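You operate a simulated robot arm through the tools that you are given. There is no shell and no other tool. Be economical: measure what you need, move in short steps, check, and stop when the job is done.

You are at the controls of a simulated two-armed robot. One attempt, no reset.

## Task
Take the red float and put it on the high shelf over the gauge board. Put the white block on the stand's lower shelf. Take the lid off the orange-band pot and lay it down on the top of the grey workbench. Open the upper drawer of the low cabinet, take the orange float and put it in the inside of the upper drawer of the low cabinet and shut the drawer again. Open the bench drawer, fetch the orange torch and stand it in the inside of the bench drawer and shut the drawer again. Pull the sliding hatch open. Any order will do. Set down upright: orange torch.

The check looks at the end state, three seconds after you hand in, the way a careful person would. Anything else that was tipped, shoved, dropped, spilled or broken makes it a failure. A push-on lid holds only when it is set on centred and level and pressed home; a screw cap is set on level and turned clockwise until tight.

## Robot
Two 6-joint arms with two-finger grippers on one trunk, on a base that drives. Base frame: it is fixed to the floor where the robot stands at the start and does not move with it; the origin is under the middle of the robot, x ahead of it, y to its left, z up; the surface under the hand at the start is at about z = 85. Lengths are in cm, angles in degrees, forces in N, time in s.
The left shoulder is at the start at [7, 17.6, 108.9], the right one opposite. With the tool pointing down near the work surface each hand reaches from about 48 to 80 cm from the robot's upright axis, wherever it stands, measured 20 degrees to its own side. Places, roughly: bench drawer [-20, -200, 70]; high shelf over the gauge board (24x92 cm) [306, -234, 166]; inside of the bench drawer [-20, -210, 60]; inside of the upper drawer of the low cabinet [140, 80, 30]; orange float (7x7x14 cm) [80, -20, 90]; orange torch [-25, -225, 100]; orange-band pot (6x6x6 cm) [80, 0, 90]; red float (7x7x14 cm) [50, 10, 90]; sliding hatch [-110, 30, 100]; stand's lower shelf [130, 0, 20]; upper drawer of the low cabinet [140, 80, 40]; white block [75, 25, 75]. Payload 2.45 kg a hand.
Tool frame (each hand has its own): the origin (TCP) lies between the finger pads and is the grasp point; the fingertips stand 2.6 cm ahead of it; z points along the fingers, y is the line along which they close. Largest opening 9.6 cm; the body of the gripper starts 6.9 cm behind the TCP.
Orientation is that of the tool frame in the base frame, as a unit quaternion [x, y, z, w]. With the fingers straight down and closing along the base's y, the tool's x points along the base's -x, its y along +y and its z along -z.

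## Interface
- The arms move only by the tool send_rows. It takes "left_deltas", "right_deltas" or both (then of equal length, played together; a hand with none holds still); each is a list of rows, each an object of numbers (a shift or turn left out is 0, a gripper value left out holds the last): "tx", "ty", "tz": the shift along the base's x, y, z in units of 400 mm (1.0 is 400 mm); "ax", "ay", "az": the turn, a rotation vector about the base's x, y, z in units of 45 degrees (1.0 is 45 degrees); "grip": the opening, from 0 (shut) to 1 (fully open). In form: [{"tx": .., "ty": .., "tz": .., "ax": .., "ay": .., "az": .., "grip": ..}, ...]. A call has 1 to 10 rows; each row is the pose to reach, as a shift and turn from the pose commanded when the call began. A call with a number of a shift or a turn outside -1 to 1 is refused whole. Rows are played at 5 a second. More than 5 cm and 8.6 degrees between two rows, or a gripper value outside its range, and nothing of the call is played. Where a pose cannot be reached the arm comes as near as it can. A force on the tool above 40 N (or 10 N above the force at the start of the call, whichever is more), or a blocked arm, ends the call early, and 0.2 s more pass. Each finger halts on what it meets, pressing with about 44 N; the grip force reading is that of the motor and also rises with nothing between the fingers. The clock runs only during rows and for 0.2 s after the last one: add rows that repeat a pose to give the fingers time. It gives the time, the measured TCP pose, the force on the tool (base axes), the opening and the grip force at its end, in the units of the frame above (readings bear some noise), with the torque about the TCP (base axes, N m) and any sound that the robot's microphone picked up.
- Cameras (640 x 400 px; columns grow to the right, rows downward): "scene" is now at [9.05, 7.59, 140.33]; the picture's right is [0.88, -0.48, -0.00], its down [-0.30, -0.55, -0.78] and it looks along [0.38, 0.69, -0.62] (base axes); focal length 214 px, centre (320, 200). "left" rides on the left gripper at [8.2, -0.3, -9.8] in its tool frame; the picture's right is [0.04, 1.00, 0.00], its down [-0.73, 0.03, -0.68] and it looks along [-0.68, 0.03, 0.73] (tool axes); focal length 256 px, centre (320, 200). "right" rides on the right gripper at [8.2, 0.3, -9.8] in its tool frame; the picture's right is [-0.04, 1.00, 0.00], its down [-0.73, -0.03, -0.68] and it looks along [-0.68, -0.03, 0.73] (tool axes); focal length 256 px, centre (320, 200). There is no depth. A picture from a camera that has moved, and an enlarged one, comes with that camera's place and axes in the base frame and with its lens.
- grab_frame(camera): a new picture of that camera. No time passes.
- raise_lower(by): slides the trunk up (or, below 0, down) by that many cm; the arms and the scene camera ride with it, the base frame stays. It gives what a move gives, with no picture.
- roll_base(legs): drives the robot by 1 to 6 legs, each [ahead, left, turn to the left] in cm, cm and degrees, along the robot's own axes; the way and the turn of a leg run together, so that a leg with both is an arc; at most 150 cm and 180 degrees a leg. The arms and the cameras ride along, it lands a little off, and it stops where it bumps. It gives what a move gives.
- aim_head(pan, tilt): turns the head with the scene camera to pan (to the left, within 86 degrees either way) and tilt (down, from -29 to 69), counted from straight ahead of the robot. It gives what a move gives.
- inspect(camera, box): a new picture of the part [left, top, right, bottom] of that camera's present view, enlarged. No time passes.
- job_done(): hands the job in; it is judged then, once.

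Go step by step. Nothing tells you exact positions but the pictures and the camera data: compare them with the known pose of the tool, close in by small moves and look again before you grip or let go. The budget is 207 turns and 202 pictures, counting those below and the enlarged ones. Unless the task says otherwise, let go and move clear before handing in.

The tools are called after "Call:" as name(argument=value, ...) on one line, values as JSON. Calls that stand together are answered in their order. send_rows: Moves the arms, as the interface text tells. Its arguments: {"type":"object","properties":{"left_deltas":{"type":"array"},"right_deltas":{"type":"array"}},"required":[]} The other tools are called the same way: raise_lower (by) slides the trunk up or down; roll_base (legs) drives the base; aim_head (pan, tilt) turns the head that bears the scene camera; grab_frame (camera) takes a picture; inspect (camera, box) takes an enlarged picture of a part of a camera's view; job_done () hands the job in.

At the start:

```text
t: 0.0
left_position: [53.46, 28.03, 127.45]
left_tool_rot: [0.0, 1.0, 0.0, 0.001]
left_wrist_force: [-0.4, 0.1, 0.3]
left_wrist_torque: [-0.02, 0.04, -0.01]
left_grip_width: 9.6
left_finger_force: 0.0
right_position: [62.4, -20.36, 127.91]
right_tool_rot: [0.0, 1.0, 0.0, 0.0]
right_wrist_force: [-0.6, 1.1, 0.2]
right_wrist_torque: [-0.02, 0.0, 0.01]
right_grip_width: 9.59
right_finger_force: 0.2
trunk travel left (down, up): [-57.3, 26.7]
robot x, y, heading: [-0.3, -0.26, 0.0]
head pan, tilt: [61.2, 38.5]
```

scene: 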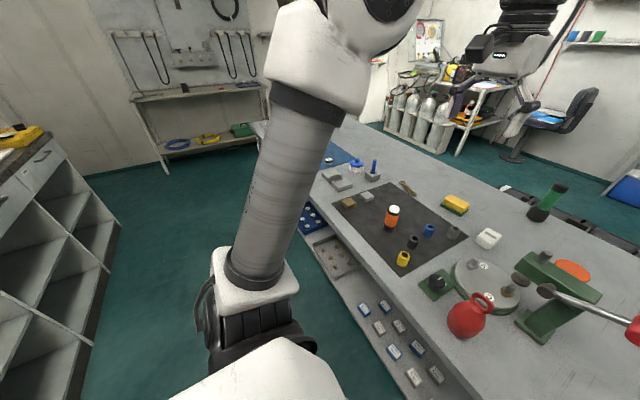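
right: 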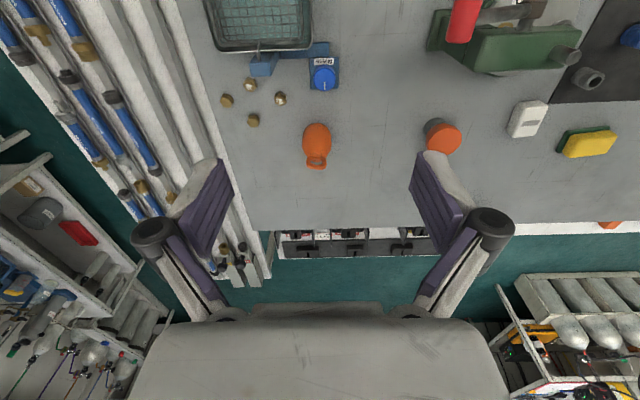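
left: 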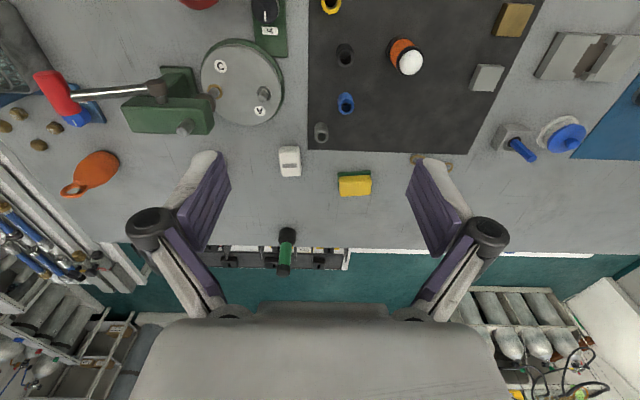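

I see a workbench ahead with several objects on it. I'll look around first with the head to map the room.

Call:
aim_head(pan=0, tilt=40)

Call:
grab_frame(camera="scene")

Call:
aim_head(pan=-60, tilt=25)

Call:
grab_frame(camera="scene")

Call:
aim_head(pan=86, tilt=20)

Call:
grab_frame(camera="scene")

```text
t: 1.3
left_position: [53.51, 28.09, 127.47]
left_tool_rot: [0.0, 1.0, 0.001, -0.001]
left_wrist_force: [0.5, -0.1, -0.2]
left_wrist_torque: [-0.02, -0.01, -0.02]
left_grip_width: 9.58
left_finger_force: 0.1
right_position: [62.31, -20.21, 127.69]
right_tool_rot: [0.0, 1.0, 0.0, 0.0]
right_wrist_force: [0.6, 0.4, 0.0]
right_wrist_torque: [-0.02, -0.01, -0.01]
right_grip_width: 9.58
right_finger_force: 0.0
trunk travel left (down, up): [-57.3, 26.7]
robot x, y, heading: [0.01, -0.19, 0.1]
head pan, tilt: [0.0, 40.0]
```

```text
198 pictures are left
camera scene: at [13.41, 0.06, 140.11], right [0.0, -1.0, 0.0], down [-0.64, 0.0, -0.77], along [0.77, 0.0, -0.64], focal length 214 px, centre (320, 200)
```

scene: 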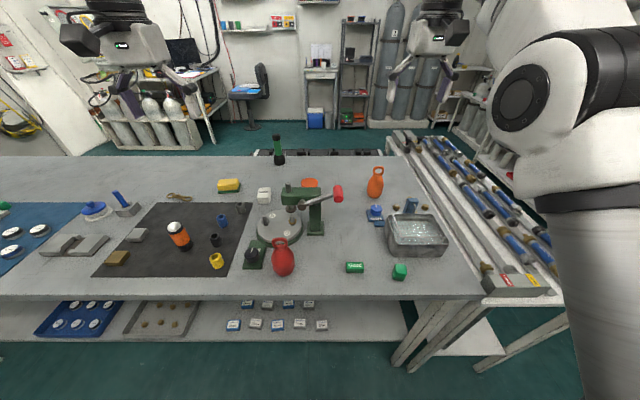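

```text
t: 2.6
left_position: [53.52, 28.13, 127.3]
left_tool_rot: [0.0, 1.0, -0.001, -0.001]
left_wrist_force: [-0.4, -0.4, -0.3]
left_wrist_torque: [0.02, -0.02, -0.02]
left_grip_width: 9.61
left_finger_force: 0.0
right_position: [62.3, -20.48, 127.88]
right_tool_rot: [0.0, 1.0, -0.001, 0.0]
right_wrist_force: [0.0, -0.1, -0.3]
right_wrist_torque: [0.02, 0.0, 0.01]
right_grip_width: 9.61
right_finger_force: 0.1
trunk travel left (down, up): [-57.3, 26.7]
robot x, y, heading: [-0.03, -0.11, -0.3]
head pan, tilt: [-60.0, 25.0]
```

```text
197 pictures are left
camera scene: at [9.52, -7.92, 142.44], right [-0.87, -0.5, 0.0], down [-0.21, 0.37, -0.91], along [0.45, -0.78, -0.42], focal length 214 px, centre (320, 200)
```

scene: 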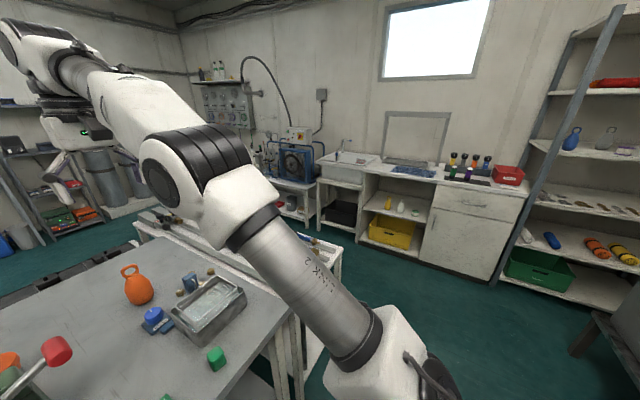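

```text
t: 4.9
left_position: [53.5, 28.14, 127.53]
left_tool_rot: [0.0, 1.0, 0.0, 0.0]
left_wrist_force: [-0.3, 0.0, -0.1]
left_wrist_torque: [-0.04, 0.01, -0.01]
left_grip_width: 9.59
left_finger_force: 0.1
right_position: [62.24, -20.47, 127.87]
right_tool_rot: [0.0, 1.0, 0.0, 0.001]
right_wrist_force: [0.2, -0.2, -0.7]
right_wrist_torque: [0.0, -0.01, -0.01]
right_grip_width: 9.59
right_finger_force: 0.1
trunk travel left (down, up): [-57.3, 26.7]
robot x, y, heading: [0.17, -0.0, -0.2]
head pan, tilt: [85.9, 20.0]
```

```text
196 pictures are left
camera scene: at [5.57, 9.34, 143.25], right [1.0, -0.07, 0.0], down [-0.02, -0.34, -0.94], along [0.07, 0.94, -0.34], focal length 214 px, centre (320, 200)
```

scene: 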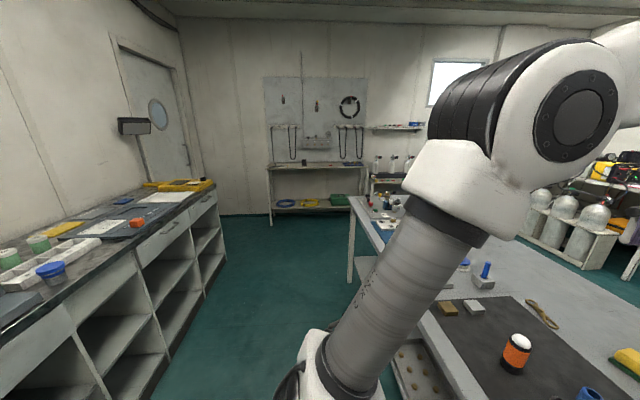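

I have the room roughly mapped. Now closer looks at the bench objects.

Call:
inspect(camera="left", box=[180, 0, 500, 200])

Call:
inspect(camera="right", box=[240, 20, 560, 280])

Call:
aim_head(pan=0, tilt=30)

Call:
inspect(camera="scene", box=[160, 120, 480, 320])

```text
2.00 times, centred on (340, 100) of left
camera zoom: at [45.4, 27.68, 137.32], right [-0.04, 1.0, 0.0], down [0.73, 0.03, 0.68], along [0.68, 0.03, -0.73], focal length 512 px, centre (280, 400)
```

zoom: 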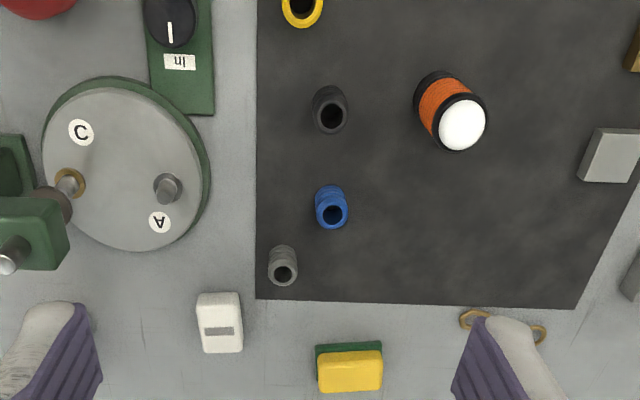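

```text
1.54 times, centred on (400, 150) of right
camera zoom: at [54.04, -19.91, 137.75], right [0.04, 1.0, 0.0], down [0.73, -0.03, 0.68], along [0.68, -0.03, -0.73], focal length 394 px, centre (197, 277)
```

zoom: 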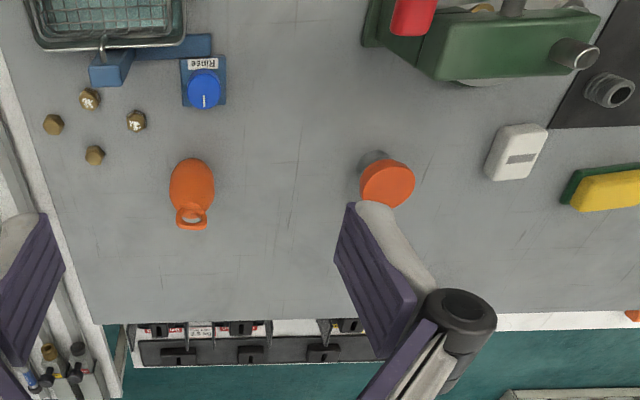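

```text
t: 6.5
left_position: [53.43, 28.1, 127.48]
left_tool_rot: [-0.001, 1.0, 0.0, 0.0]
left_wrist_force: [0.5, 0.4, 0.2]
left_wrist_torque: [-0.02, 0.01, 0.03]
left_grip_width: 9.59
left_finger_force: 0.0
right_position: [62.4, -20.43, 127.86]
right_tool_rot: [0.0, 1.0, -0.001, 0.001]
right_wrist_force: [0.3, 0.1, 0.2]
right_wrist_torque: [0.04, 0.01, 0.01]
right_grip_width: 9.58
right_finger_force: 0.2
trunk travel left (down, up): [-57.3, 26.7]
robot x, y, heading: [0.36, -0.14, -0.2]
head pan, tilt: [0.0, 30.0]
```

```text
2.00 times, centred on (320, 220) of scene
camera zoom: at [13.95, 0.06, 141.64], right [0.0, -1.0, 0.0], down [-0.5, 0.0, -0.87], along [0.87, 0.0, -0.5], focal length 429 px, centre (320, 160)
```

zoom: 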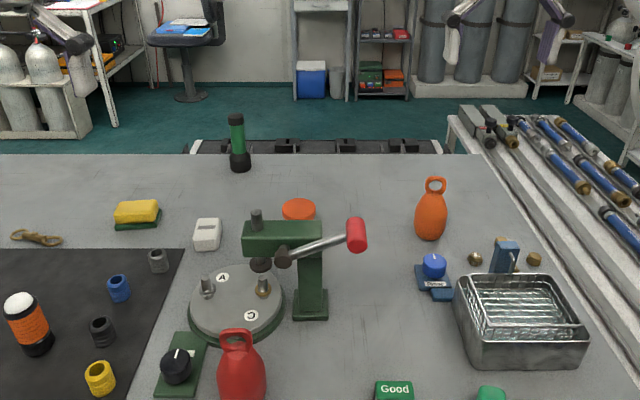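

Checking the lower shelf items (in case "white block" is there) and the wall behind.

Call:
aim_head(pan=0, tilt=55)

Call:
inspect(camera="scene", box=[160, 100, 480, 300])

```text
t: 7.4
left_position: [53.45, 28.07, 127.41]
left_tool_rot: [0.0, 1.0, 0.0, 0.0]
left_wrist_force: [-0.5, -0.2, 0.1]
left_wrist_torque: [0.0, 0.0, -0.05]
left_grip_width: 9.59
left_finger_force: 0.0
right_position: [62.32, -20.34, 127.81]
right_tool_rot: [0.0, 1.0, -0.001, 0.0]
right_wrist_force: [-0.3, 0.7, 0.2]
right_wrist_torque: [0.01, 0.0, 0.0]
right_grip_width: 9.6
right_finger_force: 0.1
trunk travel left (down, up): [-57.3, 26.7]
robot x, y, heading: [0.03, 0.23, -0.2]
head pan, tilt: [0.0, 55.0]
```

```text
2.00 times, centred on (320, 200) of scene
camera zoom: at [12.12, 0.05, 138.05], right [0.0, -1.0, 0.0], down [-0.82, 0.0, -0.57], along [0.57, 0.0, -0.82], focal length 429 px, centre (320, 200)
```

zoom: 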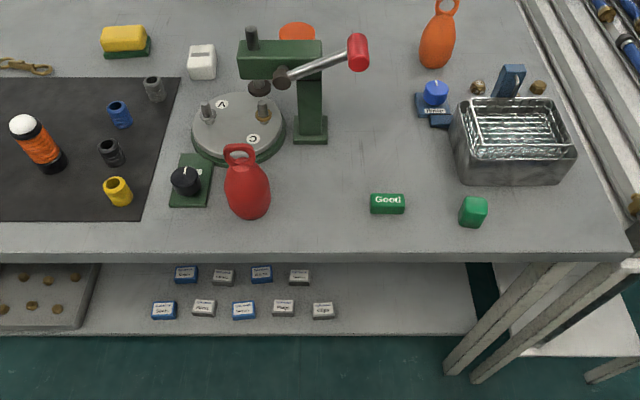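

The white block is on the bench at about (80,22), the pot with orange lid at about (82,4). I'll check the clearance between the base and the bench.

Call:
aim_head(pan=0, tilt=69)

Call:
grab_frame(camera="scene")

```text
t: 8.2
left_position: [53.43, 28.12, 127.38]
left_tool_rot: [0.0, 1.0, 0.0, 0.0]
left_wrist_force: [0.1, -0.4, 0.4]
left_wrist_torque: [0.01, -0.02, -0.01]
left_grip_width: 9.62
left_finger_force: 0.0
right_position: [62.24, -20.36, 127.78]
right_tool_rot: [0.001, 1.0, 0.0, 0.001]
right_wrist_force: [-0.5, -0.4, 0.1]
right_wrist_torque: [0.0, 0.0, 0.01]
right_grip_width: 9.6
right_finger_force: 0.1
trunk travel left (down, up): [-57.3, 26.7]
robot x, y, heading: [-0.08, 0.06, 0.1]
head pan, tilt: [0.0, 68.8]
```

```text
191 pictures are left
camera scene: at [10.5, 0.05, 136.5], right [0.0, -1.0, 0.0], down [-0.93, 0.0, -0.36], along [0.36, 0.0, -0.93], focal length 214 px, centre (320, 200)
```

scene: 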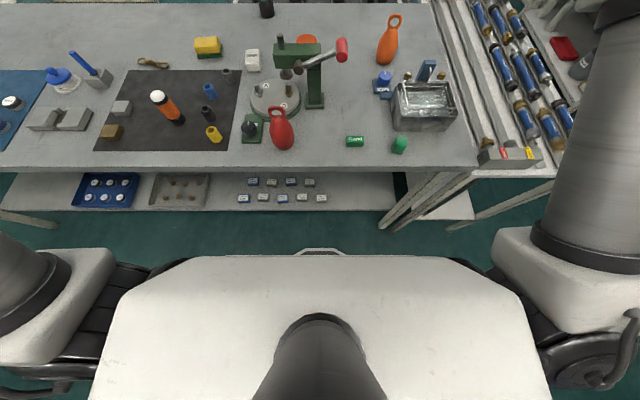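

Base has around 10 cm to spare; the pot is a little far, so I'll drive ahead 7 and right 10, then bring the left hand over the pot.

Call:
roll_base(legs=[[7, -10, 0]])

```text
t: 9.4
left_position: [60.54, 18.07, 127.44]
left_tool_rot: [0.001, 1.0, -0.001, 0.0]
left_wrist_force: [0.0, -2.0, 0.4]
left_wrist_torque: [-0.01, 0.01, 0.01]
left_grip_width: 9.58
left_finger_force: 0.0
right_position: [69.21, -30.27, 127.83]
right_tool_rot: [0.001, 1.0, 0.0, 0.0]
right_wrist_force: [-0.5, 0.2, 0.5]
right_wrist_torque: [0.03, 0.0, 0.01]
right_grip_width: 9.62
right_finger_force: 0.0
trunk travel left (down, up): [-57.3, 26.7]
robot x, y, heading: [7.12, -9.98, -0.1]
head pan, tilt: [0.0, 68.8]
```

Call:
send_rows(left_deltas=[{"tx": 0.067, "ty": -0.043, "tz": -0.06}, {"tx": 0.134, "ty": -0.086, "tz": -0.12}, {"tx": 0.2, "ty": -0.128, "tz": -0.18}, {"tx": 0.268, "ty": -0.17, "tz": -0.24}, {"tx": 0.335, "ty": -0.213, "tz": -0.3}, {"tx": 0.4, "ty": -0.256, "tz": -0.36}, {"tx": 0.469, "ty": -0.3, "tz": -0.42}, {"tx": 0.5375, "ty": -0.34, "tz": -0.48}])

Call:
grab_frame(camera="left")

Call:
aim_head(pan=0, tilt=35)

Call:
grab_frame(camera="scene")

```text
t: 11.2
left_position: [79.51, 5.02, 107.7]
left_tool_rot: [0.001, 1.0, -0.001, 0.001]
left_wrist_force: [-0.4, -0.1, 0.7]
left_wrist_torque: [0.01, 0.02, 0.0]
left_grip_width: 9.61
left_finger_force: 0.0
left hand out of reach, approached as far as the arm can: row 7, 8
right_position: [69.34, -30.51, 127.84]
right_tool_rot: [0.001, 1.0, 0.0, 0.001]
right_wrist_force: [-0.1, -0.7, -0.7]
right_wrist_torque: [0.02, -0.02, -0.02]
right_grip_width: 9.62
right_finger_force: 0.1
trunk travel left (down, up): [-57.3, 26.7]
robot x, y, heading: [7.21, -10.45, -0.0]
head pan, tilt: [0.0, 68.8]
```

```text
190 pictures are left
camera left: at [71.49, 4.62, 117.55], right [-0.04, 1.0, 0.0], down [0.73, 0.03, 0.68], along [0.68, 0.03, -0.73], focal length 256 px, centre (320, 200)
```

left: 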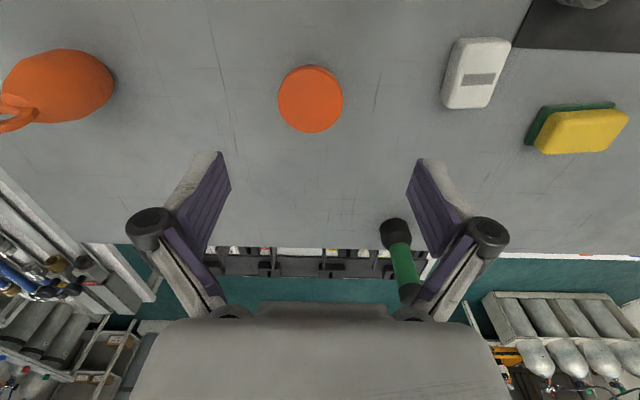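

```text
t: 12.2
left_position: [79.5, 5.23, 107.68]
left_tool_rot: [0.001, 1.0, 0.0, 0.0]
left_wrist_force: [-0.3, -0.4, 0.4]
left_wrist_torque: [0.04, 0.0, 0.02]
left_grip_width: 9.6
left_finger_force: 0.1
right_position: [69.37, -30.43, 127.85]
right_tool_rot: [0.001, 1.0, 0.0, 0.0]
right_wrist_force: [0.4, 0.8, 0.7]
right_wrist_torque: [-0.02, 0.0, -0.02]
right_grip_width: 9.6
right_finger_force: 0.1
trunk travel left (down, up): [-57.3, 26.7]
robot x, y, heading: [7.17, -9.85, -0.3]
head pan, tilt: [0.0, 35.0]
```

```text
189 pictures are left
camera scene: at [20.78, -9.94, 140.86], right [0.0, -1.0, 0.0], down [-0.57, 0.0, -0.82], along [0.82, 0.0, -0.57], focal length 214 px, centre (320, 200)
```

scene: 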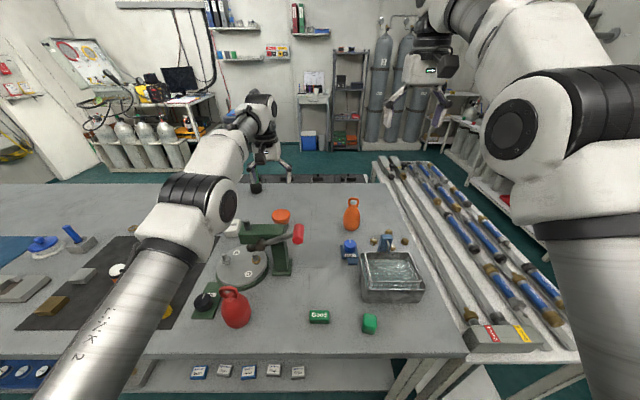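

Call:
inspect(camera="scene", box=[220, 180, 380, 280])

Call:
inspect(camera="scene", box=[60, 220, 220, 320])

```text
4.00 times, centred on (300, 230) of scene
camera zoom: at [20.78, -9.94, 140.86], right [0.0, -1.0, 0.0], down [-0.57, 0.0, -0.82], along [0.82, 0.0, -0.57], focal length 858 px, centre (400, 80)
```

zoom: 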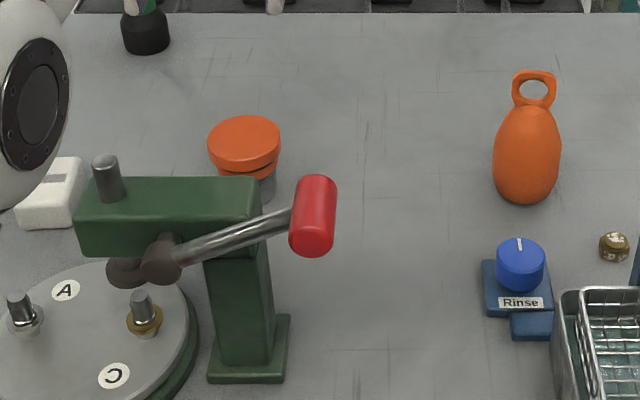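

```text
4.00 times, centred on (140, 270) of scene
camera zoom: at [20.78, -9.94, 140.86], right [0.0, -1.0, 0.0], down [-0.57, 0.0, -0.82], along [0.82, 0.0, -0.57], focal length 858 px, centre (1040, -80)
```

zoom: 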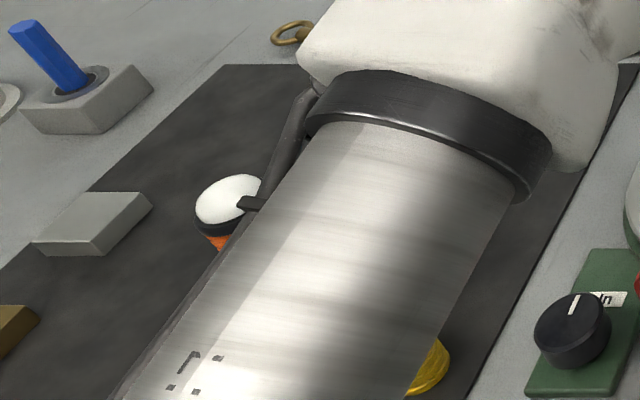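

The pot is grey with an orange lid and band; lid about (81,4). I need about 3 cm more reach, so creep forward and then align.

Call:
roll_base(legs=[[3.5, 0, 0]])

Call:
grab_frame(camera="left")

```text
t: 13.1
left_position: [82.83, 5.12, 107.92]
left_tool_rot: [0.001, 1.0, 0.0, 0.001]
left_wrist_force: [0.1, -0.2, 0.5]
left_wrist_torque: [0.02, -0.01, 0.03]
left_grip_width: 9.59
left_finger_force: 0.2
right_position: [72.56, -30.48, 128.0]
right_tool_rot: [0.001, 1.0, -0.001, 0.002]
right_wrist_force: [-0.1, -0.1, 0.7]
right_wrist_torque: [0.04, -0.04, -0.03]
right_grip_width: 9.61
right_finger_force: 0.0
trunk travel left (down, up): [-57.3, 26.7]
robot x, y, heading: [10.82, -10.19, 0.0]
head pan, tilt: [0.0, 35.0]
```

```text
186 pictures are left
camera left: at [74.7, 4.69, 117.75], right [-0.04, 1.0, 0.0], down [0.73, 0.03, 0.68], along [0.68, 0.03, -0.73], focal length 256 px, centre (320, 200)
```

left: 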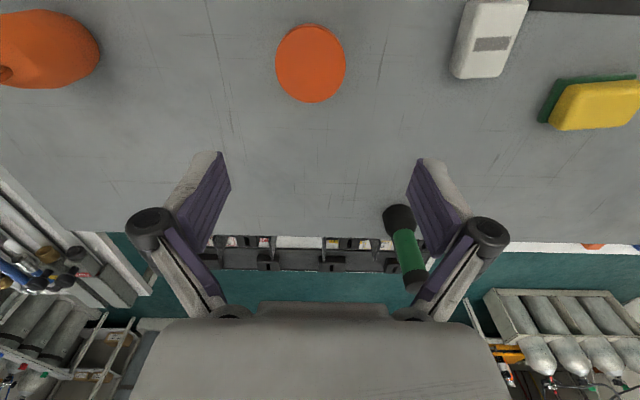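

Call:
send_rows(left_deltas=[{"tx": -0.02, "ty": -0.012, "tz": -0.1}, {"tx": -0.035, "ty": -0.024, "tz": -0.2}, {"tx": -0.035, "ty": -0.024, "tz": -0.2}])

Call:
grab_frame(camera="left")

```text
t: 13.9
left_position: [81.76, 4.16, 99.53]
left_tool_rot: [0.0, 1.0, 0.0, 0.0]
left_wrist_force: [-0.3, 0.0, 0.4]
left_wrist_torque: [-0.01, -0.02, -0.03]
left_grip_width: 9.6
left_finger_force: 0.0
right_position: [72.91, -30.39, 127.84]
right_tool_rot: [0.002, 1.0, 0.0, 0.0]
right_wrist_force: [-0.3, 0.4, -0.6]
right_wrist_torque: [-0.02, -0.02, 0.01]
right_grip_width: 9.61
right_finger_force: 0.1
trunk travel left (down, up): [-57.3, 26.7]
robot x, y, heading: [10.3, -10.04, 0.1]
head pan, tilt: [0.0, 35.0]
```

```text
185 pictures are left
camera left: at [73.67, 3.76, 109.38], right [-0.04, 1.0, 0.0], down [0.73, 0.03, 0.68], along [0.68, 0.03, -0.73], focal length 256 px, centre (320, 200)
```

left: 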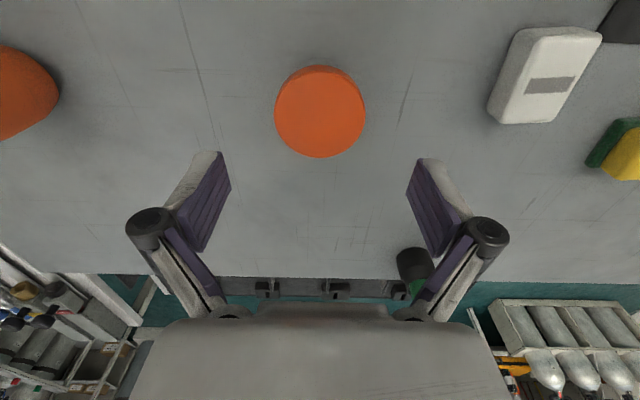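

Call:
send_rows(left_deltas=[{"tz": -0.09}, {"tz": -0.172}, {"tz": -0.172}, {"tz": -0.172, "grip": 0.7}, {"tz": -0.172, "grip": 0.5}, {"tz": -0.172, "grip": 0.5}, {"tz": -0.172, "grip": 0.5}])

Call:
grab_frame(camera="left")

Call:
inspect(camera="scene", box=[220, 150, 380, 250])

```text
t: 15.5
left_position: [81.38, 4.18, 92.9]
left_tool_rot: [0.0, 1.0, 0.0, 0.002]
left_wrist_force: [3.3, -1.5, 13.9]
left_wrist_torque: [-0.08, -0.29, -0.02]
left_grip_width: 6.46
left_finger_force: 43.9
right_position: [72.68, -30.49, 127.97]
right_tool_rot: [0.001, 1.0, 0.0, 0.001]
right_wrist_force: [-0.3, 0.0, -0.3]
right_wrist_torque: [-0.03, 0.01, -0.01]
right_grip_width: 9.62
right_finger_force: 0.0
trunk travel left (down, up): [-57.3, 26.7]
robot x, y, heading: [10.84, -9.86, 0.2]
head pan, tilt: [0.0, 35.0]
```

```text
184 pictures are left
camera left: at [73.27, 3.82, 102.78], right [-0.04, 1.0, 0.0], down [0.73, 0.03, 0.68], along [0.68, 0.03, -0.73], focal length 256 px, centre (320, 200)
```

left: 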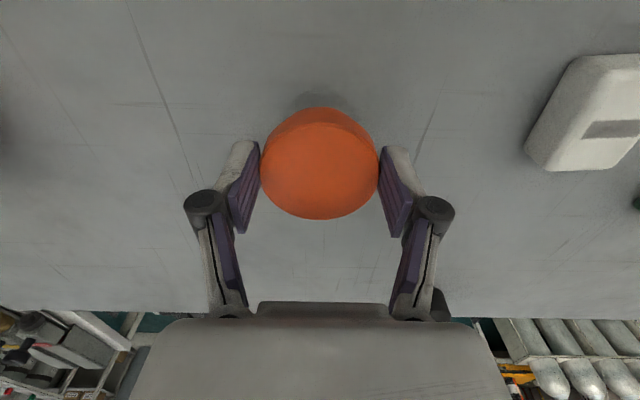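

```text
4.00 times, centred on (300, 200) of scene
camera zoom: at [24.1, -10.01, 140.89], right [0.0, -1.0, 0.0], down [-0.57, 0.0, -0.82], along [0.82, 0.0, -0.57], focal length 858 px, centre (400, 200)
```

zoom: 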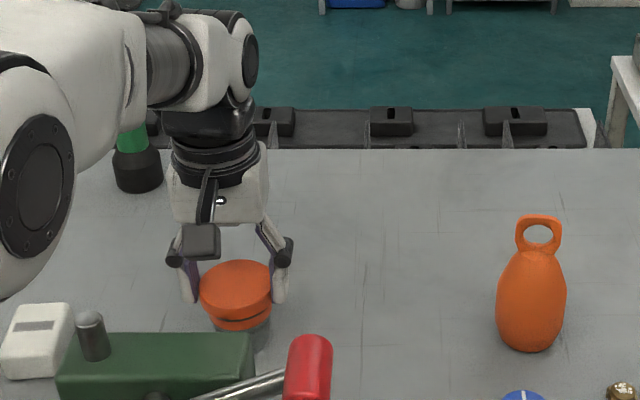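

Lid gripped at 6.46 cm. Lift straight up gently.

Call:
send_rows(left_deltas=[{"tz": 0.02}, {"tz": 0.04}, {"tz": 0.06}, {"tz": 0.08}, {"tz": 0.1}])

Call:
inspect(camera="scene", box=[220, 150, 380, 250])

```text
t: 16.7
left_position: [81.66, 4.17, 96.81]
left_tool_rot: [0.0, 1.0, 0.0, 0.0]
left_wrist_force: [0.1, -0.6, -0.7]
left_wrist_torque: [-0.02, 0.02, 0.03]
left_grip_width: 6.45
left_finger_force: 44.2
right_position: [72.69, -30.35, 127.87]
right_tool_rot: [0.001, 1.0, 0.0, 0.0]
right_wrist_force: [-0.5, -0.7, 0.1]
right_wrist_torque: [-0.01, 0.02, -0.03]
right_grip_width: 9.61
right_finger_force: 0.1
trunk travel left (down, up): [-57.3, 26.7]
robot x, y, heading: [10.49, -10.28, -0.1]
head pan, tilt: [0.0, 35.0]
```

```text
4.00 times, centred on (300, 200) of scene
camera zoom: at [24.24, -9.94, 140.86], right [0.0, -1.0, 0.0], down [-0.57, 0.0, -0.82], along [0.82, 0.0, -0.57], focal length 858 px, centre (400, 200)
```

zoom: 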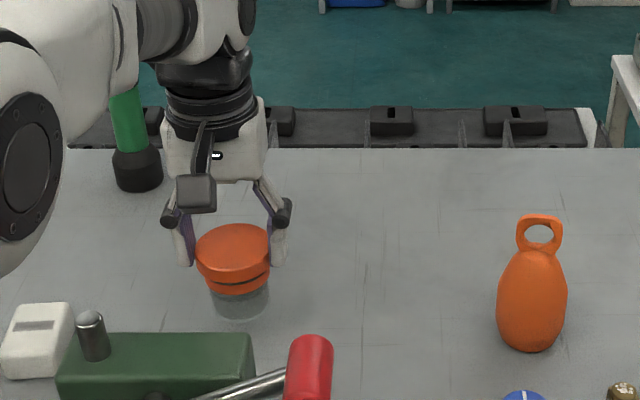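

Call:
inspect(camera="scene", box=[255, 195, 305, 235])

Call:
grab_frame(camera="left")

```text
10.00 times, centred on (280, 215) of scene
camera zoom: at [24.24, -9.94, 140.86], right [0.0, -1.0, 0.0], down [-0.57, 0.0, -0.82], along [0.82, 0.0, -0.57], focal length 2145 px, centre (720, 50)
```

zoom: 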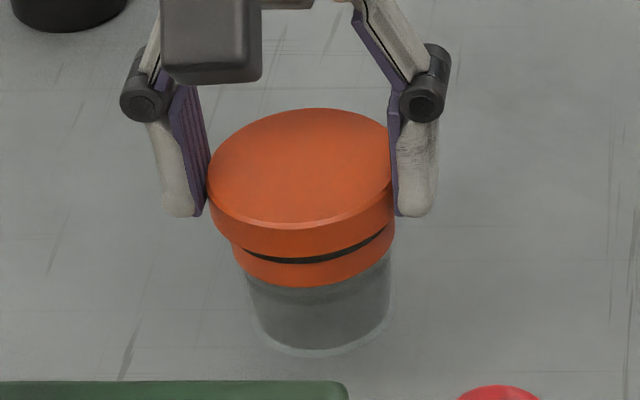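

```text
180 pictures are left
camera left: at [73.54, 3.71, 106.7], right [-0.04, 1.0, 0.0], down [0.73, 0.03, 0.68], along [0.68, 0.03, -0.73], focal length 256 px, centre (320, 200)
```

left: 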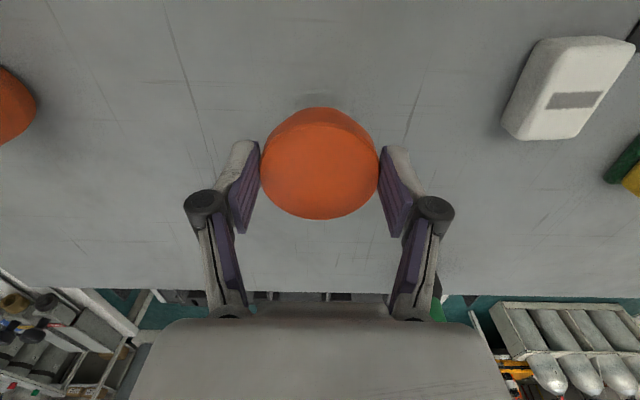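

The whole little jar came up with its lid, so it must be held by the other hand. I'll bring it to a clear spot in the air (60,-8,118) and turn the right hand sideways to grip the jar body.

Call:
send_rows(left_deltas=[{"tz": 0.11}, {"tz": 0.22}, {"tz": 0.33}, {"tz": 0.44}, {"tz": 0.53}], right_deltas=[{"ty": -0.03}, {"ty": -0.06}, {"ty": -0.1}, {"ty": -0.15}, {"ty": -0.2}])

Call:
send_rows(left_deltas=[{"tx": -0.07, "ty": -0.04}, {"tx": -0.14, "ty": -0.08}, {"tx": -0.21, "ty": -0.12}, {"tx": -0.28, "ty": -0.16}, {"tx": -0.35, "ty": -0.2}, {"tx": -0.42, "ty": -0.24}, {"tx": -0.49, "ty": -0.28}, {"tx": -0.54, "ty": -0.305}], right_deltas=[{"tx": -0.03, "ax": 0.096, "ay": 0.096, "az": -0.096}, {"tx": -0.06, "ax": 0.192, "ay": 0.192, "az": -0.192}, {"tx": -0.09, "ax": 0.288, "ay": 0.288, "az": -0.288}, {"tx": -0.12, "ax": 0.384, "ay": 0.384, "az": -0.384}, {"tx": -0.15, "ax": 0.48, "ay": 0.48, "az": -0.48}, {"tx": -0.18, "ax": 0.576, "ay": 0.576, "az": -0.576}, {"tx": -0.21, "ax": 0.672, "ay": 0.672, "az": -0.672}, {"tx": -0.24, "ax": 0.77, "ay": 0.77, "az": -0.77}])

Call:
send_rows(right_deltas=[{"tx": -0.01, "ax": 0.096, "ay": 0.096, "az": -0.096}, {"tx": -0.02, "ax": 0.192, "ay": 0.192, "az": -0.192}, {"tx": -0.03, "ax": 0.288, "ay": 0.288, "az": -0.288}, {"tx": -0.04, "ax": 0.384, "ay": 0.384, "az": -0.384}, {"tx": -0.05, "ax": 0.48, "ay": 0.48, "az": -0.48}, {"tx": -0.06, "ax": 0.576, "ay": 0.576, "az": -0.576}, {"tx": -0.06, "ax": 0.672, "ay": 0.672, "az": -0.672}, {"tx": -0.06, "ax": 0.77, "ay": 0.77, "az": -0.77}])

Call:
grab_frame(camera="scene")

Call:
grab_frame(camera="right")

```text
t: 17.9
left_position: [78.8, 4.95, 117.12]
left_tool_rot: [0.0, 1.0, 0.0, 0.0]
left_wrist_force: [0.3, -0.4, -0.8]
left_wrist_torque: [0.0, 0.01, -0.01]
left_grip_width: 6.45
left_finger_force: 44.3
left hand out of reach, approached as far as the arm can: row 4, 5
right_position: [72.47, -38.54, 128.1]
right_tool_rot: [0.001, 1.0, 0.0, 0.002]
right_wrist_force: [-0.8, -0.3, 0.2]
right_wrist_torque: [0.05, -0.05, -0.02]
right_grip_width: 9.62
right_finger_force: 0.1
trunk travel left (down, up): [-57.3, 26.7]
robot x, y, heading: [10.52, -9.83, 0.1]
head pan, tilt: [0.0, 35.0]
```

```text
t: 19.7
left_position: [60.72, -1.77, 118.97]
left_tool_rot: [-0.007, 1.0, -0.025, -0.006]
left_wrist_force: [0.0, -0.5, -1.8]
left_wrist_torque: [-0.02, -0.02, -0.02]
left_grip_width: 6.46
left_finger_force: 43.8
left hand out of reach, approached as far as the arm can: row 6, 7, 8
right_position: [62.4, -37.91, 126.92]
right_tool_rot: [0.291, 0.865, 0.29, -0.288]
right_wrist_force: [-0.7, 1.0, 0.5]
right_wrist_torque: [-0.03, 0.0, 0.0]
right_grip_width: 9.59
right_finger_force: 0.1
right hand out of reach, approached as far as the arm can: row 2, 3, 4, 5, 6, 7, 8
trunk travel left (down, up): [-57.3, 26.7]
robot x, y, heading: [10.75, -9.88, -0.2]
head pan, tilt: [0.0, 35.0]
```

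```text
t: 21.5
left_position: [60.63, -1.77, 119.43]
left_tool_rot: [-0.005, 1.0, -0.023, -0.002]
left_wrist_force: [1.2, -0.7, -2.2]
left_wrist_torque: [0.0, 0.0, 0.01]
left_grip_width: 6.45
left_finger_force: 44.3
right_position: [59.92, -37.88, 126.89]
right_tool_rot: [0.501, 0.498, 0.5, -0.501]
right_wrist_force: [-0.7, -0.3, 0.6]
right_wrist_torque: [0.01, 0.0, -0.01]
right_grip_width: 9.62
right_finger_force: 0.0
trunk travel left (down, up): [-57.3, 26.7]
robot x, y, heading: [10.58, -9.83, -0.1]
head pan, tilt: [0.0, 35.0]
```

```text
179 pictures are left
camera scene: at [24.27, -9.69, 141.13], right [0.04, -1.0, 0.0], down [-0.55, -0.02, -0.84], along [0.84, 0.03, -0.55], focal length 214 px, centre (320, 200)
```

scene: 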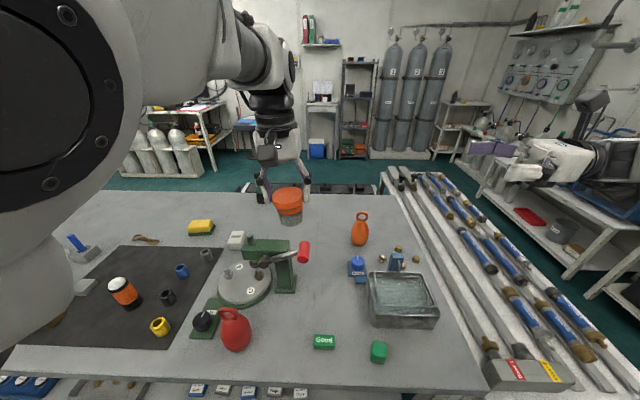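

```text
178 pictures are left
camera right: at [60.17, -47.63, 135.11], right [1.0, 0.0, -0.04], down [-0.03, -0.68, -0.73], along [-0.03, 0.74, -0.68], focal length 256 px, centre (320, 200)
```

right: 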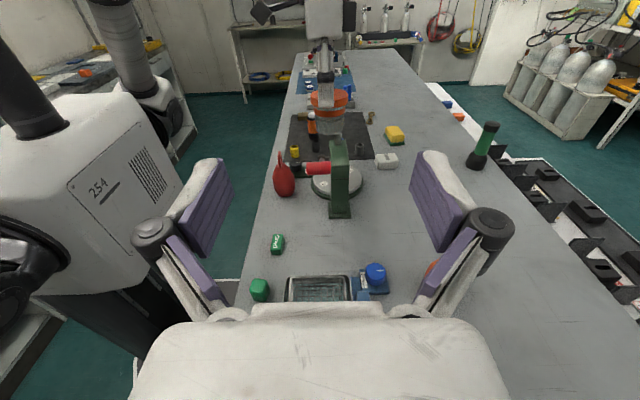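

Right hand is sideways now. Lower and approach partway, then look.

Call:
send_rows(right_deltas=[{"tx": 0.0, "ty": 0.05, "tz": -0.08}, {"tx": 0.01, "ty": 0.1, "tz": -0.16}, {"tx": 0.02, "ty": 0.15, "tz": -0.25}, {"tx": 0.02, "ty": 0.2, "tz": -0.335}, {"tx": 0.02, "ty": 0.3, "tz": -0.335}, {"tx": 0.02, "ty": 0.4, "tz": -0.335}, {"tx": 0.02, "ty": 0.5, "tz": -0.335}, {"tx": 0.02, "ty": 0.5, "tz": -0.335}])

Call:
grab_frame(camera="right")

Call:
inspect(camera="scene", box=[220, 130, 420, 255])

```text
t: 23.3
left_position: [60.62, -1.76, 119.44]
left_tool_rot: [-0.005, 1.0, -0.024, 0.0]
left_wrist_force: [0.4, -0.9, -1.4]
left_wrist_torque: [0.02, -0.01, -0.01]
left_grip_width: 6.48
left_finger_force: 44.5
right_position: [60.86, -17.82, 113.44]
right_tool_rot: [0.5, 0.5, 0.5, -0.5]
right_wrist_force: [-0.3, -0.9, 0.3]
right_wrist_torque: [0.05, -0.02, -0.01]
right_grip_width: 9.61
right_finger_force: 0.0
trunk travel left (down, up): [-57.3, 26.7]
robot x, y, heading: [10.39, -9.62, -0.0]
head pan, tilt: [0.0, 35.0]
```

```text
177 pictures are left
camera right: at [61.07, -27.6, 121.68], right [1.0, 0.0, -0.04], down [-0.03, -0.68, -0.73], along [-0.03, 0.73, -0.68], focal length 256 px, centre (320, 200)
```

right: 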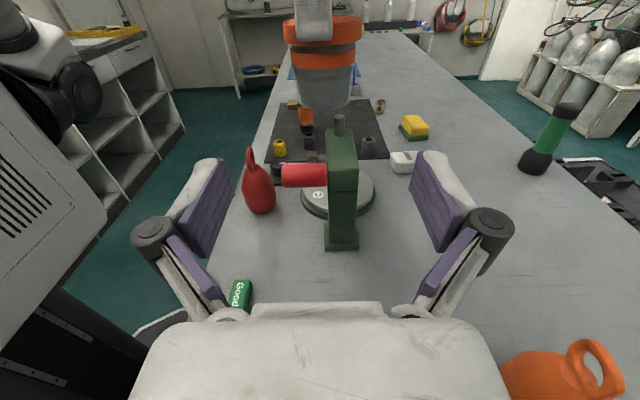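

```text
3.20 times, centred on (320, 192) of scene
camera zoom: at [24.33, -9.7, 141.17], right [0.04, -1.0, 0.0], down [-0.54, -0.02, -0.84], along [0.84, 0.04, -0.54], focal length 686 px, centre (320, 224)
```

zoom: 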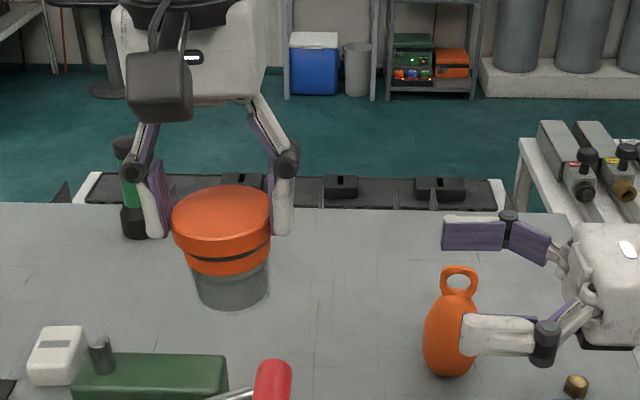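

Call:
send_rows(right_deltas=[{"ty": 0.1}, {"ty": 0.2}, {"ty": 0.3}, {"ty": 0.37}, {"ty": 0.37}])

Call:
grab_frame(camera="right")

Call:
inspect(camera="scene", box=[220, 130, 420, 255])

```text
t: 24.7
left_position: [60.53, -1.62, 119.44]
left_tool_rot: [-0.005, 1.0, -0.026, -0.002]
left_wrist_force: [-0.8, 0.3, -1.5]
left_wrist_torque: [-0.04, 0.04, 0.0]
left_grip_width: 6.44
left_finger_force: 44.4
right_position: [61.84, -5.02, 115.07]
right_tool_rot: [0.496, 0.475, 0.523, -0.505]
right_wrist_force: [-0.7, 0.2, -0.2]
right_wrist_torque: [0.03, -0.01, -0.02]
right_grip_width: 9.61
right_finger_force: 0.0
trunk travel left (down, up): [-57.3, 26.7]
robot x, y, heading: [10.47, -9.98, -0.1]
head pan, tilt: [0.0, 35.0]
stopped in row 5 (right hand): the arm was blocked; the commanded pose is now the measured one
```

```text
175 pictures are left
camera right: at [61.71, -15.18, 122.82], right [1.0, -0.04, -0.04], down [-0.06, -0.63, -0.77], along [0.0, 0.77, -0.63], focal length 256 px, centre (320, 200)
```

right: 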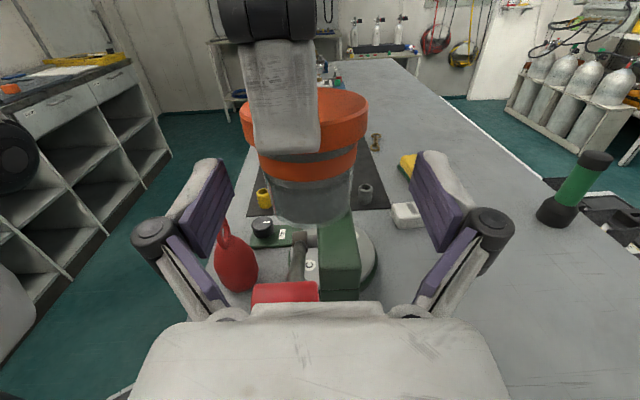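

```text
3.20 times, centred on (320, 192) of scene
camera zoom: at [24.35, -9.45, 141.19], right [0.04, -1.0, 0.0], down [-0.54, -0.02, -0.84], along [0.84, 0.04, -0.54], focal length 686 px, centre (320, 224)
```

zoom: 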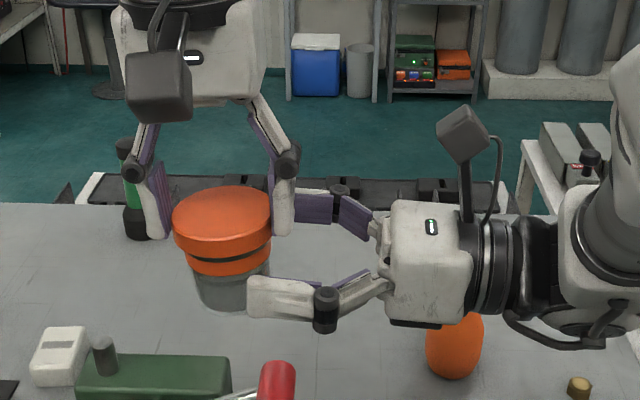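

The right arm got blocked slightly short. I look at its posture to see why.

Call:
aim_head(pan=-45, tilt=45)

Call:
grab_frame(camera="scene")

```text
t: 25.8
left_position: [60.75, -1.84, 119.31]
left_tool_rot: [-0.006, 1.0, -0.026, -0.003]
left_wrist_force: [0.1, -0.6, -1.3]
left_wrist_torque: [-0.02, 0.02, 0.0]
left_grip_width: 6.46
left_finger_force: 44.1
right_position: [61.97, -5.04, 115.08]
right_tool_rot: [0.496, 0.475, 0.523, -0.506]
right_wrist_force: [-0.3, -0.5, 0.0]
right_wrist_torque: [-0.01, -0.01, -0.03]
right_grip_width: 9.6
right_finger_force: 0.0
trunk travel left (down, up): [-57.3, 26.7]
robot x, y, heading: [10.47, -9.74, -0.5]
head pan, tilt: [-45.0, 45.0]
```

```text
173 pictures are left
camera scene: at [24.34, -9.63, 141.11], right [0.03, -1.0, 0.0], down [-0.55, -0.02, -0.83], along [0.83, 0.03, -0.55], focal length 214 px, centre (320, 200)
```

scene: 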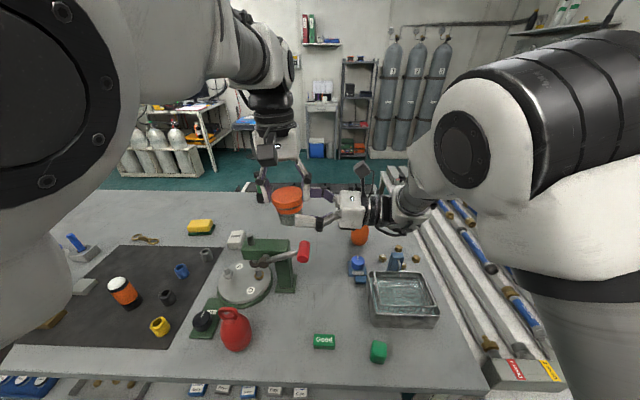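

Both arms' elbows crowd the head at this short distance (the head itself couldn't turn). I'll back the right hand off and shift the meeting point 12 cm farther out.

Call:
send_rows(right_deltas=[{"ty": -0.1, "ax": -0.03, "az": 0.02}, {"ty": -0.2, "ax": -0.074, "ay": -0.005, "az": 0.048, "tz": -0.02}, {"ty": -0.3, "ax": -0.074, "ay": -0.005, "az": 0.048, "tz": -0.04}, {"ty": -0.3, "tx": 0.08, "ax": -0.074, "ay": -0.005, "az": 0.048, "tz": -0.04}, {"ty": -0.3, "tx": 0.18, "ax": -0.074, "ay": -0.005, "az": 0.048, "tz": -0.04}, {"ty": -0.3, "tx": 0.28, "ax": -0.074, "ay": -0.005, "az": 0.048, "tz": -0.04}], left_deltas=[{}, {}, {}, {"tx": 0.1}, {"tx": 0.2}, {"tx": 0.3}])

Call:
aim_head(pan=0, tilt=35)

Call:
grab_frame(camera="scene")

```text
t: 27.2
left_position: [72.93, -1.93, 119.11]
left_tool_rot: [-0.005, 1.0, -0.024, -0.002]
left_wrist_force: [0.6, 0.0, -1.9]
left_wrist_torque: [0.01, 0.05, 0.01]
left_grip_width: 6.44
left_finger_force: 43.7
right_position: [73.28, -16.92, 113.0]
right_tool_rot: [0.503, 0.501, 0.498, -0.499]
right_wrist_force: [1.5, 0.1, -0.3]
right_wrist_torque: [0.0, 0.01, 0.01]
right_grip_width: 9.6
right_finger_force: 0.1
trunk travel left (down, up): [-57.3, 26.7]
robot x, y, heading: [10.64, -9.96, -0.0]
head pan, tilt: [-45.0, 45.0]
```

```text
t: 28.3
left_position: [72.5, -1.95, 119.45]
left_tool_rot: [-0.005, 1.0, -0.023, 0.0]
left_wrist_force: [0.6, -0.2, -0.5]
left_wrist_torque: [-0.01, 0.03, -0.02]
left_grip_width: 6.42
left_finger_force: 44.0
right_position: [72.98, -16.79, 113.14]
right_tool_rot: [0.501, 0.503, 0.497, -0.499]
right_wrist_force: [-1.3, 0.3, -0.2]
right_wrist_torque: [-0.02, -0.01, 0.04]
right_grip_width: 9.58
right_finger_force: 0.0
trunk travel left (down, up): [-57.3, 26.7]
robot x, y, heading: [10.85, -9.86, -0.1]
head pan, tilt: [0.0, 35.0]
```

```text
172 pictures are left
camera scene: at [24.31, -9.96, 140.85], right [0.0, -1.0, 0.0], down [-0.57, 0.0, -0.82], along [0.82, 0.0, -0.57], focal length 214 px, centre (320, 200)
```

scene: 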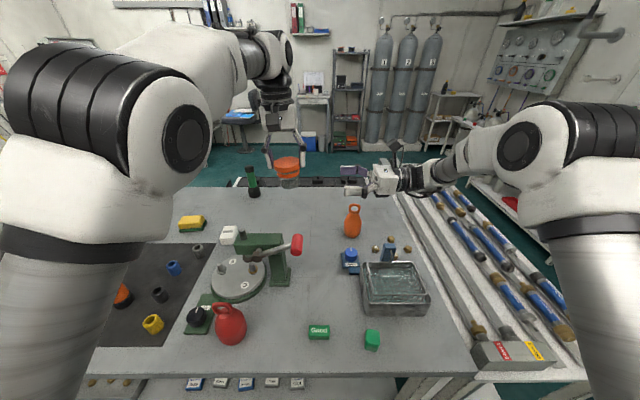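

Call:
send_rows(right_deltas=[{"tz": 0.008, "tx": -0.01}, {"ty": 0.1, "tz": 0.008, "tx": -0.01}, {"ty": 0.2, "tz": 0.008, "tx": -0.01}, {"ty": 0.3, "tz": 0.008, "tx": -0.01}, {"ty": 0.345, "tz": 0.008, "tx": -0.01}, {"ty": 0.345, "tz": 0.008, "tx": -0.01}], left_deltas=[{"ax": 0.062}, {"ax": 0.062}, {"ax": 0.062}, {"ax": 0.062}, {"ax": 0.062}, {"ax": 0.062}])

Call:
grab_frame(camera="right")

Call:
inspect(camera="scene", box=[240, 110, 400, 210])

```text
t: 29.7
left_position: [72.55, -1.91, 119.37]
left_tool_rot: [-0.005, 1.0, 0.001, 0.0]
left_wrist_force: [0.2, -0.4, -1.6]
left_wrist_torque: [-0.02, 0.01, -0.02]
left_grip_width: 6.47
left_finger_force: 43.7
right_position: [72.48, -3.08, 113.71]
right_tool_rot: [0.501, 0.502, 0.498, -0.499]
right_wrist_force: [0.5, -0.1, -0.7]
right_wrist_torque: [-0.02, 0.01, -0.04]
right_grip_width: 9.59
right_finger_force: 0.0
trunk travel left (down, up): [-57.3, 26.7]
robot x, y, heading: [10.63, -10.14, 0.0]
head pan, tilt: [0.0, 35.0]
```

```text
171 pictures are left
camera right: at [72.74, -12.74, 122.0], right [1.0, 0.0, -0.04], down [-0.03, -0.68, -0.73], along [-0.03, 0.73, -0.68], focal length 256 px, centre (320, 200)
```

right: 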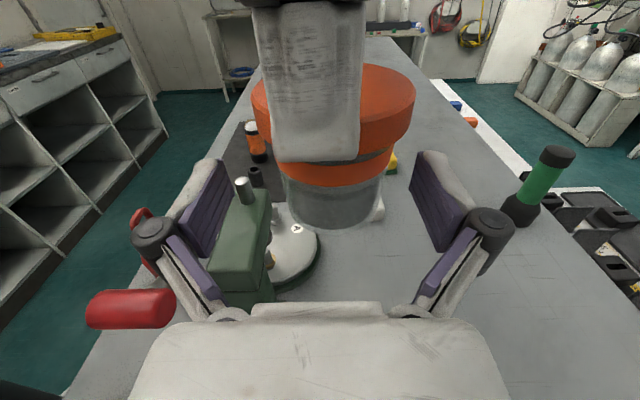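

```text
4.00 times, centred on (320, 160) of scene
camera zoom: at [24.27, -10.02, 140.86], right [0.0, -1.0, 0.0], down [-0.57, 0.0, -0.82], along [0.82, 0.0, -0.57], focal length 858 px, centre (320, 360)
```

zoom: 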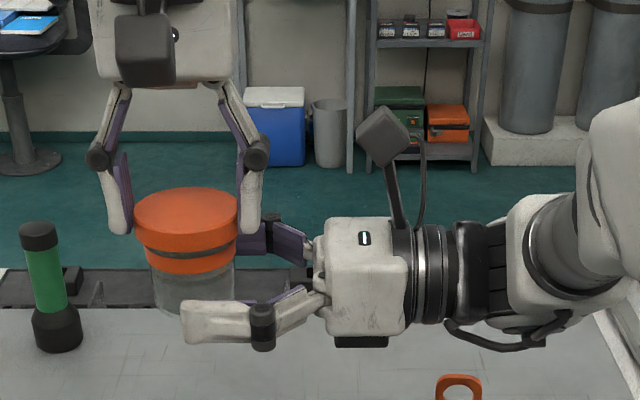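

Call:
send_rows(right_deltas=[{"tx": 0.01}, {"tx": 0.01, "grip": 0.6}, {"tx": 0.01, "grip": 0.4}, {"tx": 0.01, "grip": 0.4}, {"tx": 0.01, "grip": 0.4}])

Call:
grab_frame(camera="right")

```text
t: 30.9
left_position: [72.47, -1.82, 119.4]
left_tool_rot: [-0.005, 1.0, 0.001, -0.002]
left_wrist_force: [-21.2, 8.3, 2.0]
left_wrist_torque: [0.19, 0.53, 0.05]
left_grip_width: 6.42
left_finger_force: 44.0
right_position: [72.93, -3.07, 113.64]
right_tool_rot: [0.502, 0.501, 0.498, -0.499]
right_wrist_force: [22.3, -7.4, -2.3]
right_wrist_torque: [0.22, 0.71, -0.24]
right_grip_width: 5.43
right_finger_force: 44.3
trunk travel left (down, up): [-57.3, 26.7]
robot x, y, heading: [10.67, -9.99, -0.1]
head pan, tilt: [0.0, 35.0]
heard: snap
```

```text
169 pictures are left
camera right: at [73.15, -12.73, 121.99], right [1.0, 0.0, -0.04], down [-0.03, -0.68, -0.73], along [-0.03, 0.73, -0.68], focal length 256 px, centre (320, 200)
```

right: 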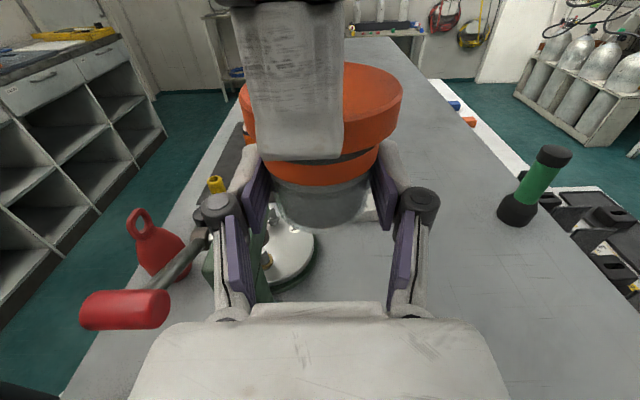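

A snap was heard as the jar got gripped — likely the lid letting go. Lift the left hand straight up.

Call:
send_rows(left_deltas=[{"tz": 0.02}, {"tz": 0.04}, {"tz": 0.07}, {"tz": 0.1}, {"tz": 0.12}])

Call:
inspect(camera="scene", box=[240, 110, 400, 210])

```text
t: 32.1
left_position: [72.69, -1.74, 124.25]
left_tool_rot: [-0.005, 1.0, 0.001, 0.0]
left_wrist_force: [0.1, -0.7, -0.5]
left_wrist_torque: [0.01, 0.03, 0.0]
left_grip_width: 6.47
left_finger_force: 44.2
right_position: [72.89, -3.03, 113.68]
right_tool_rot: [0.5, 0.502, 0.497, -0.5]
right_wrist_force: [0.3, -0.2, -0.4]
right_wrist_torque: [-0.02, -0.02, 0.0]
right_grip_width: 5.4
right_finger_force: 43.7
trunk travel left (down, up): [-57.3, 26.7]
robot x, y, heading: [10.47, -9.76, -0.1]
head pan, tilt: [0.0, 35.0]
```

```text
4.00 times, centred on (320, 160) of scene
camera zoom: at [24.28, -9.94, 140.86], right [0.0, -1.0, 0.0], down [-0.57, 0.0, -0.82], along [0.82, 0.0, -0.57], focal length 858 px, centre (320, 360)
```

zoom: 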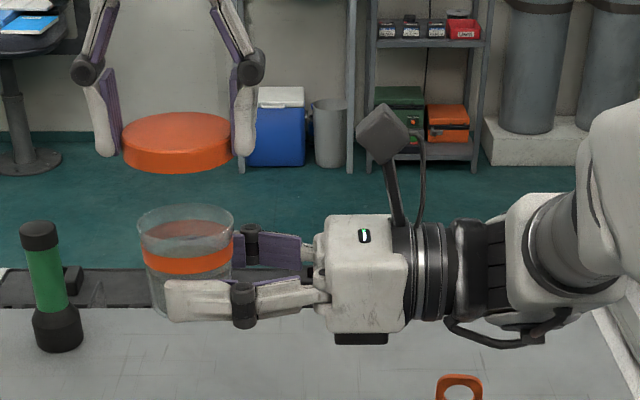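

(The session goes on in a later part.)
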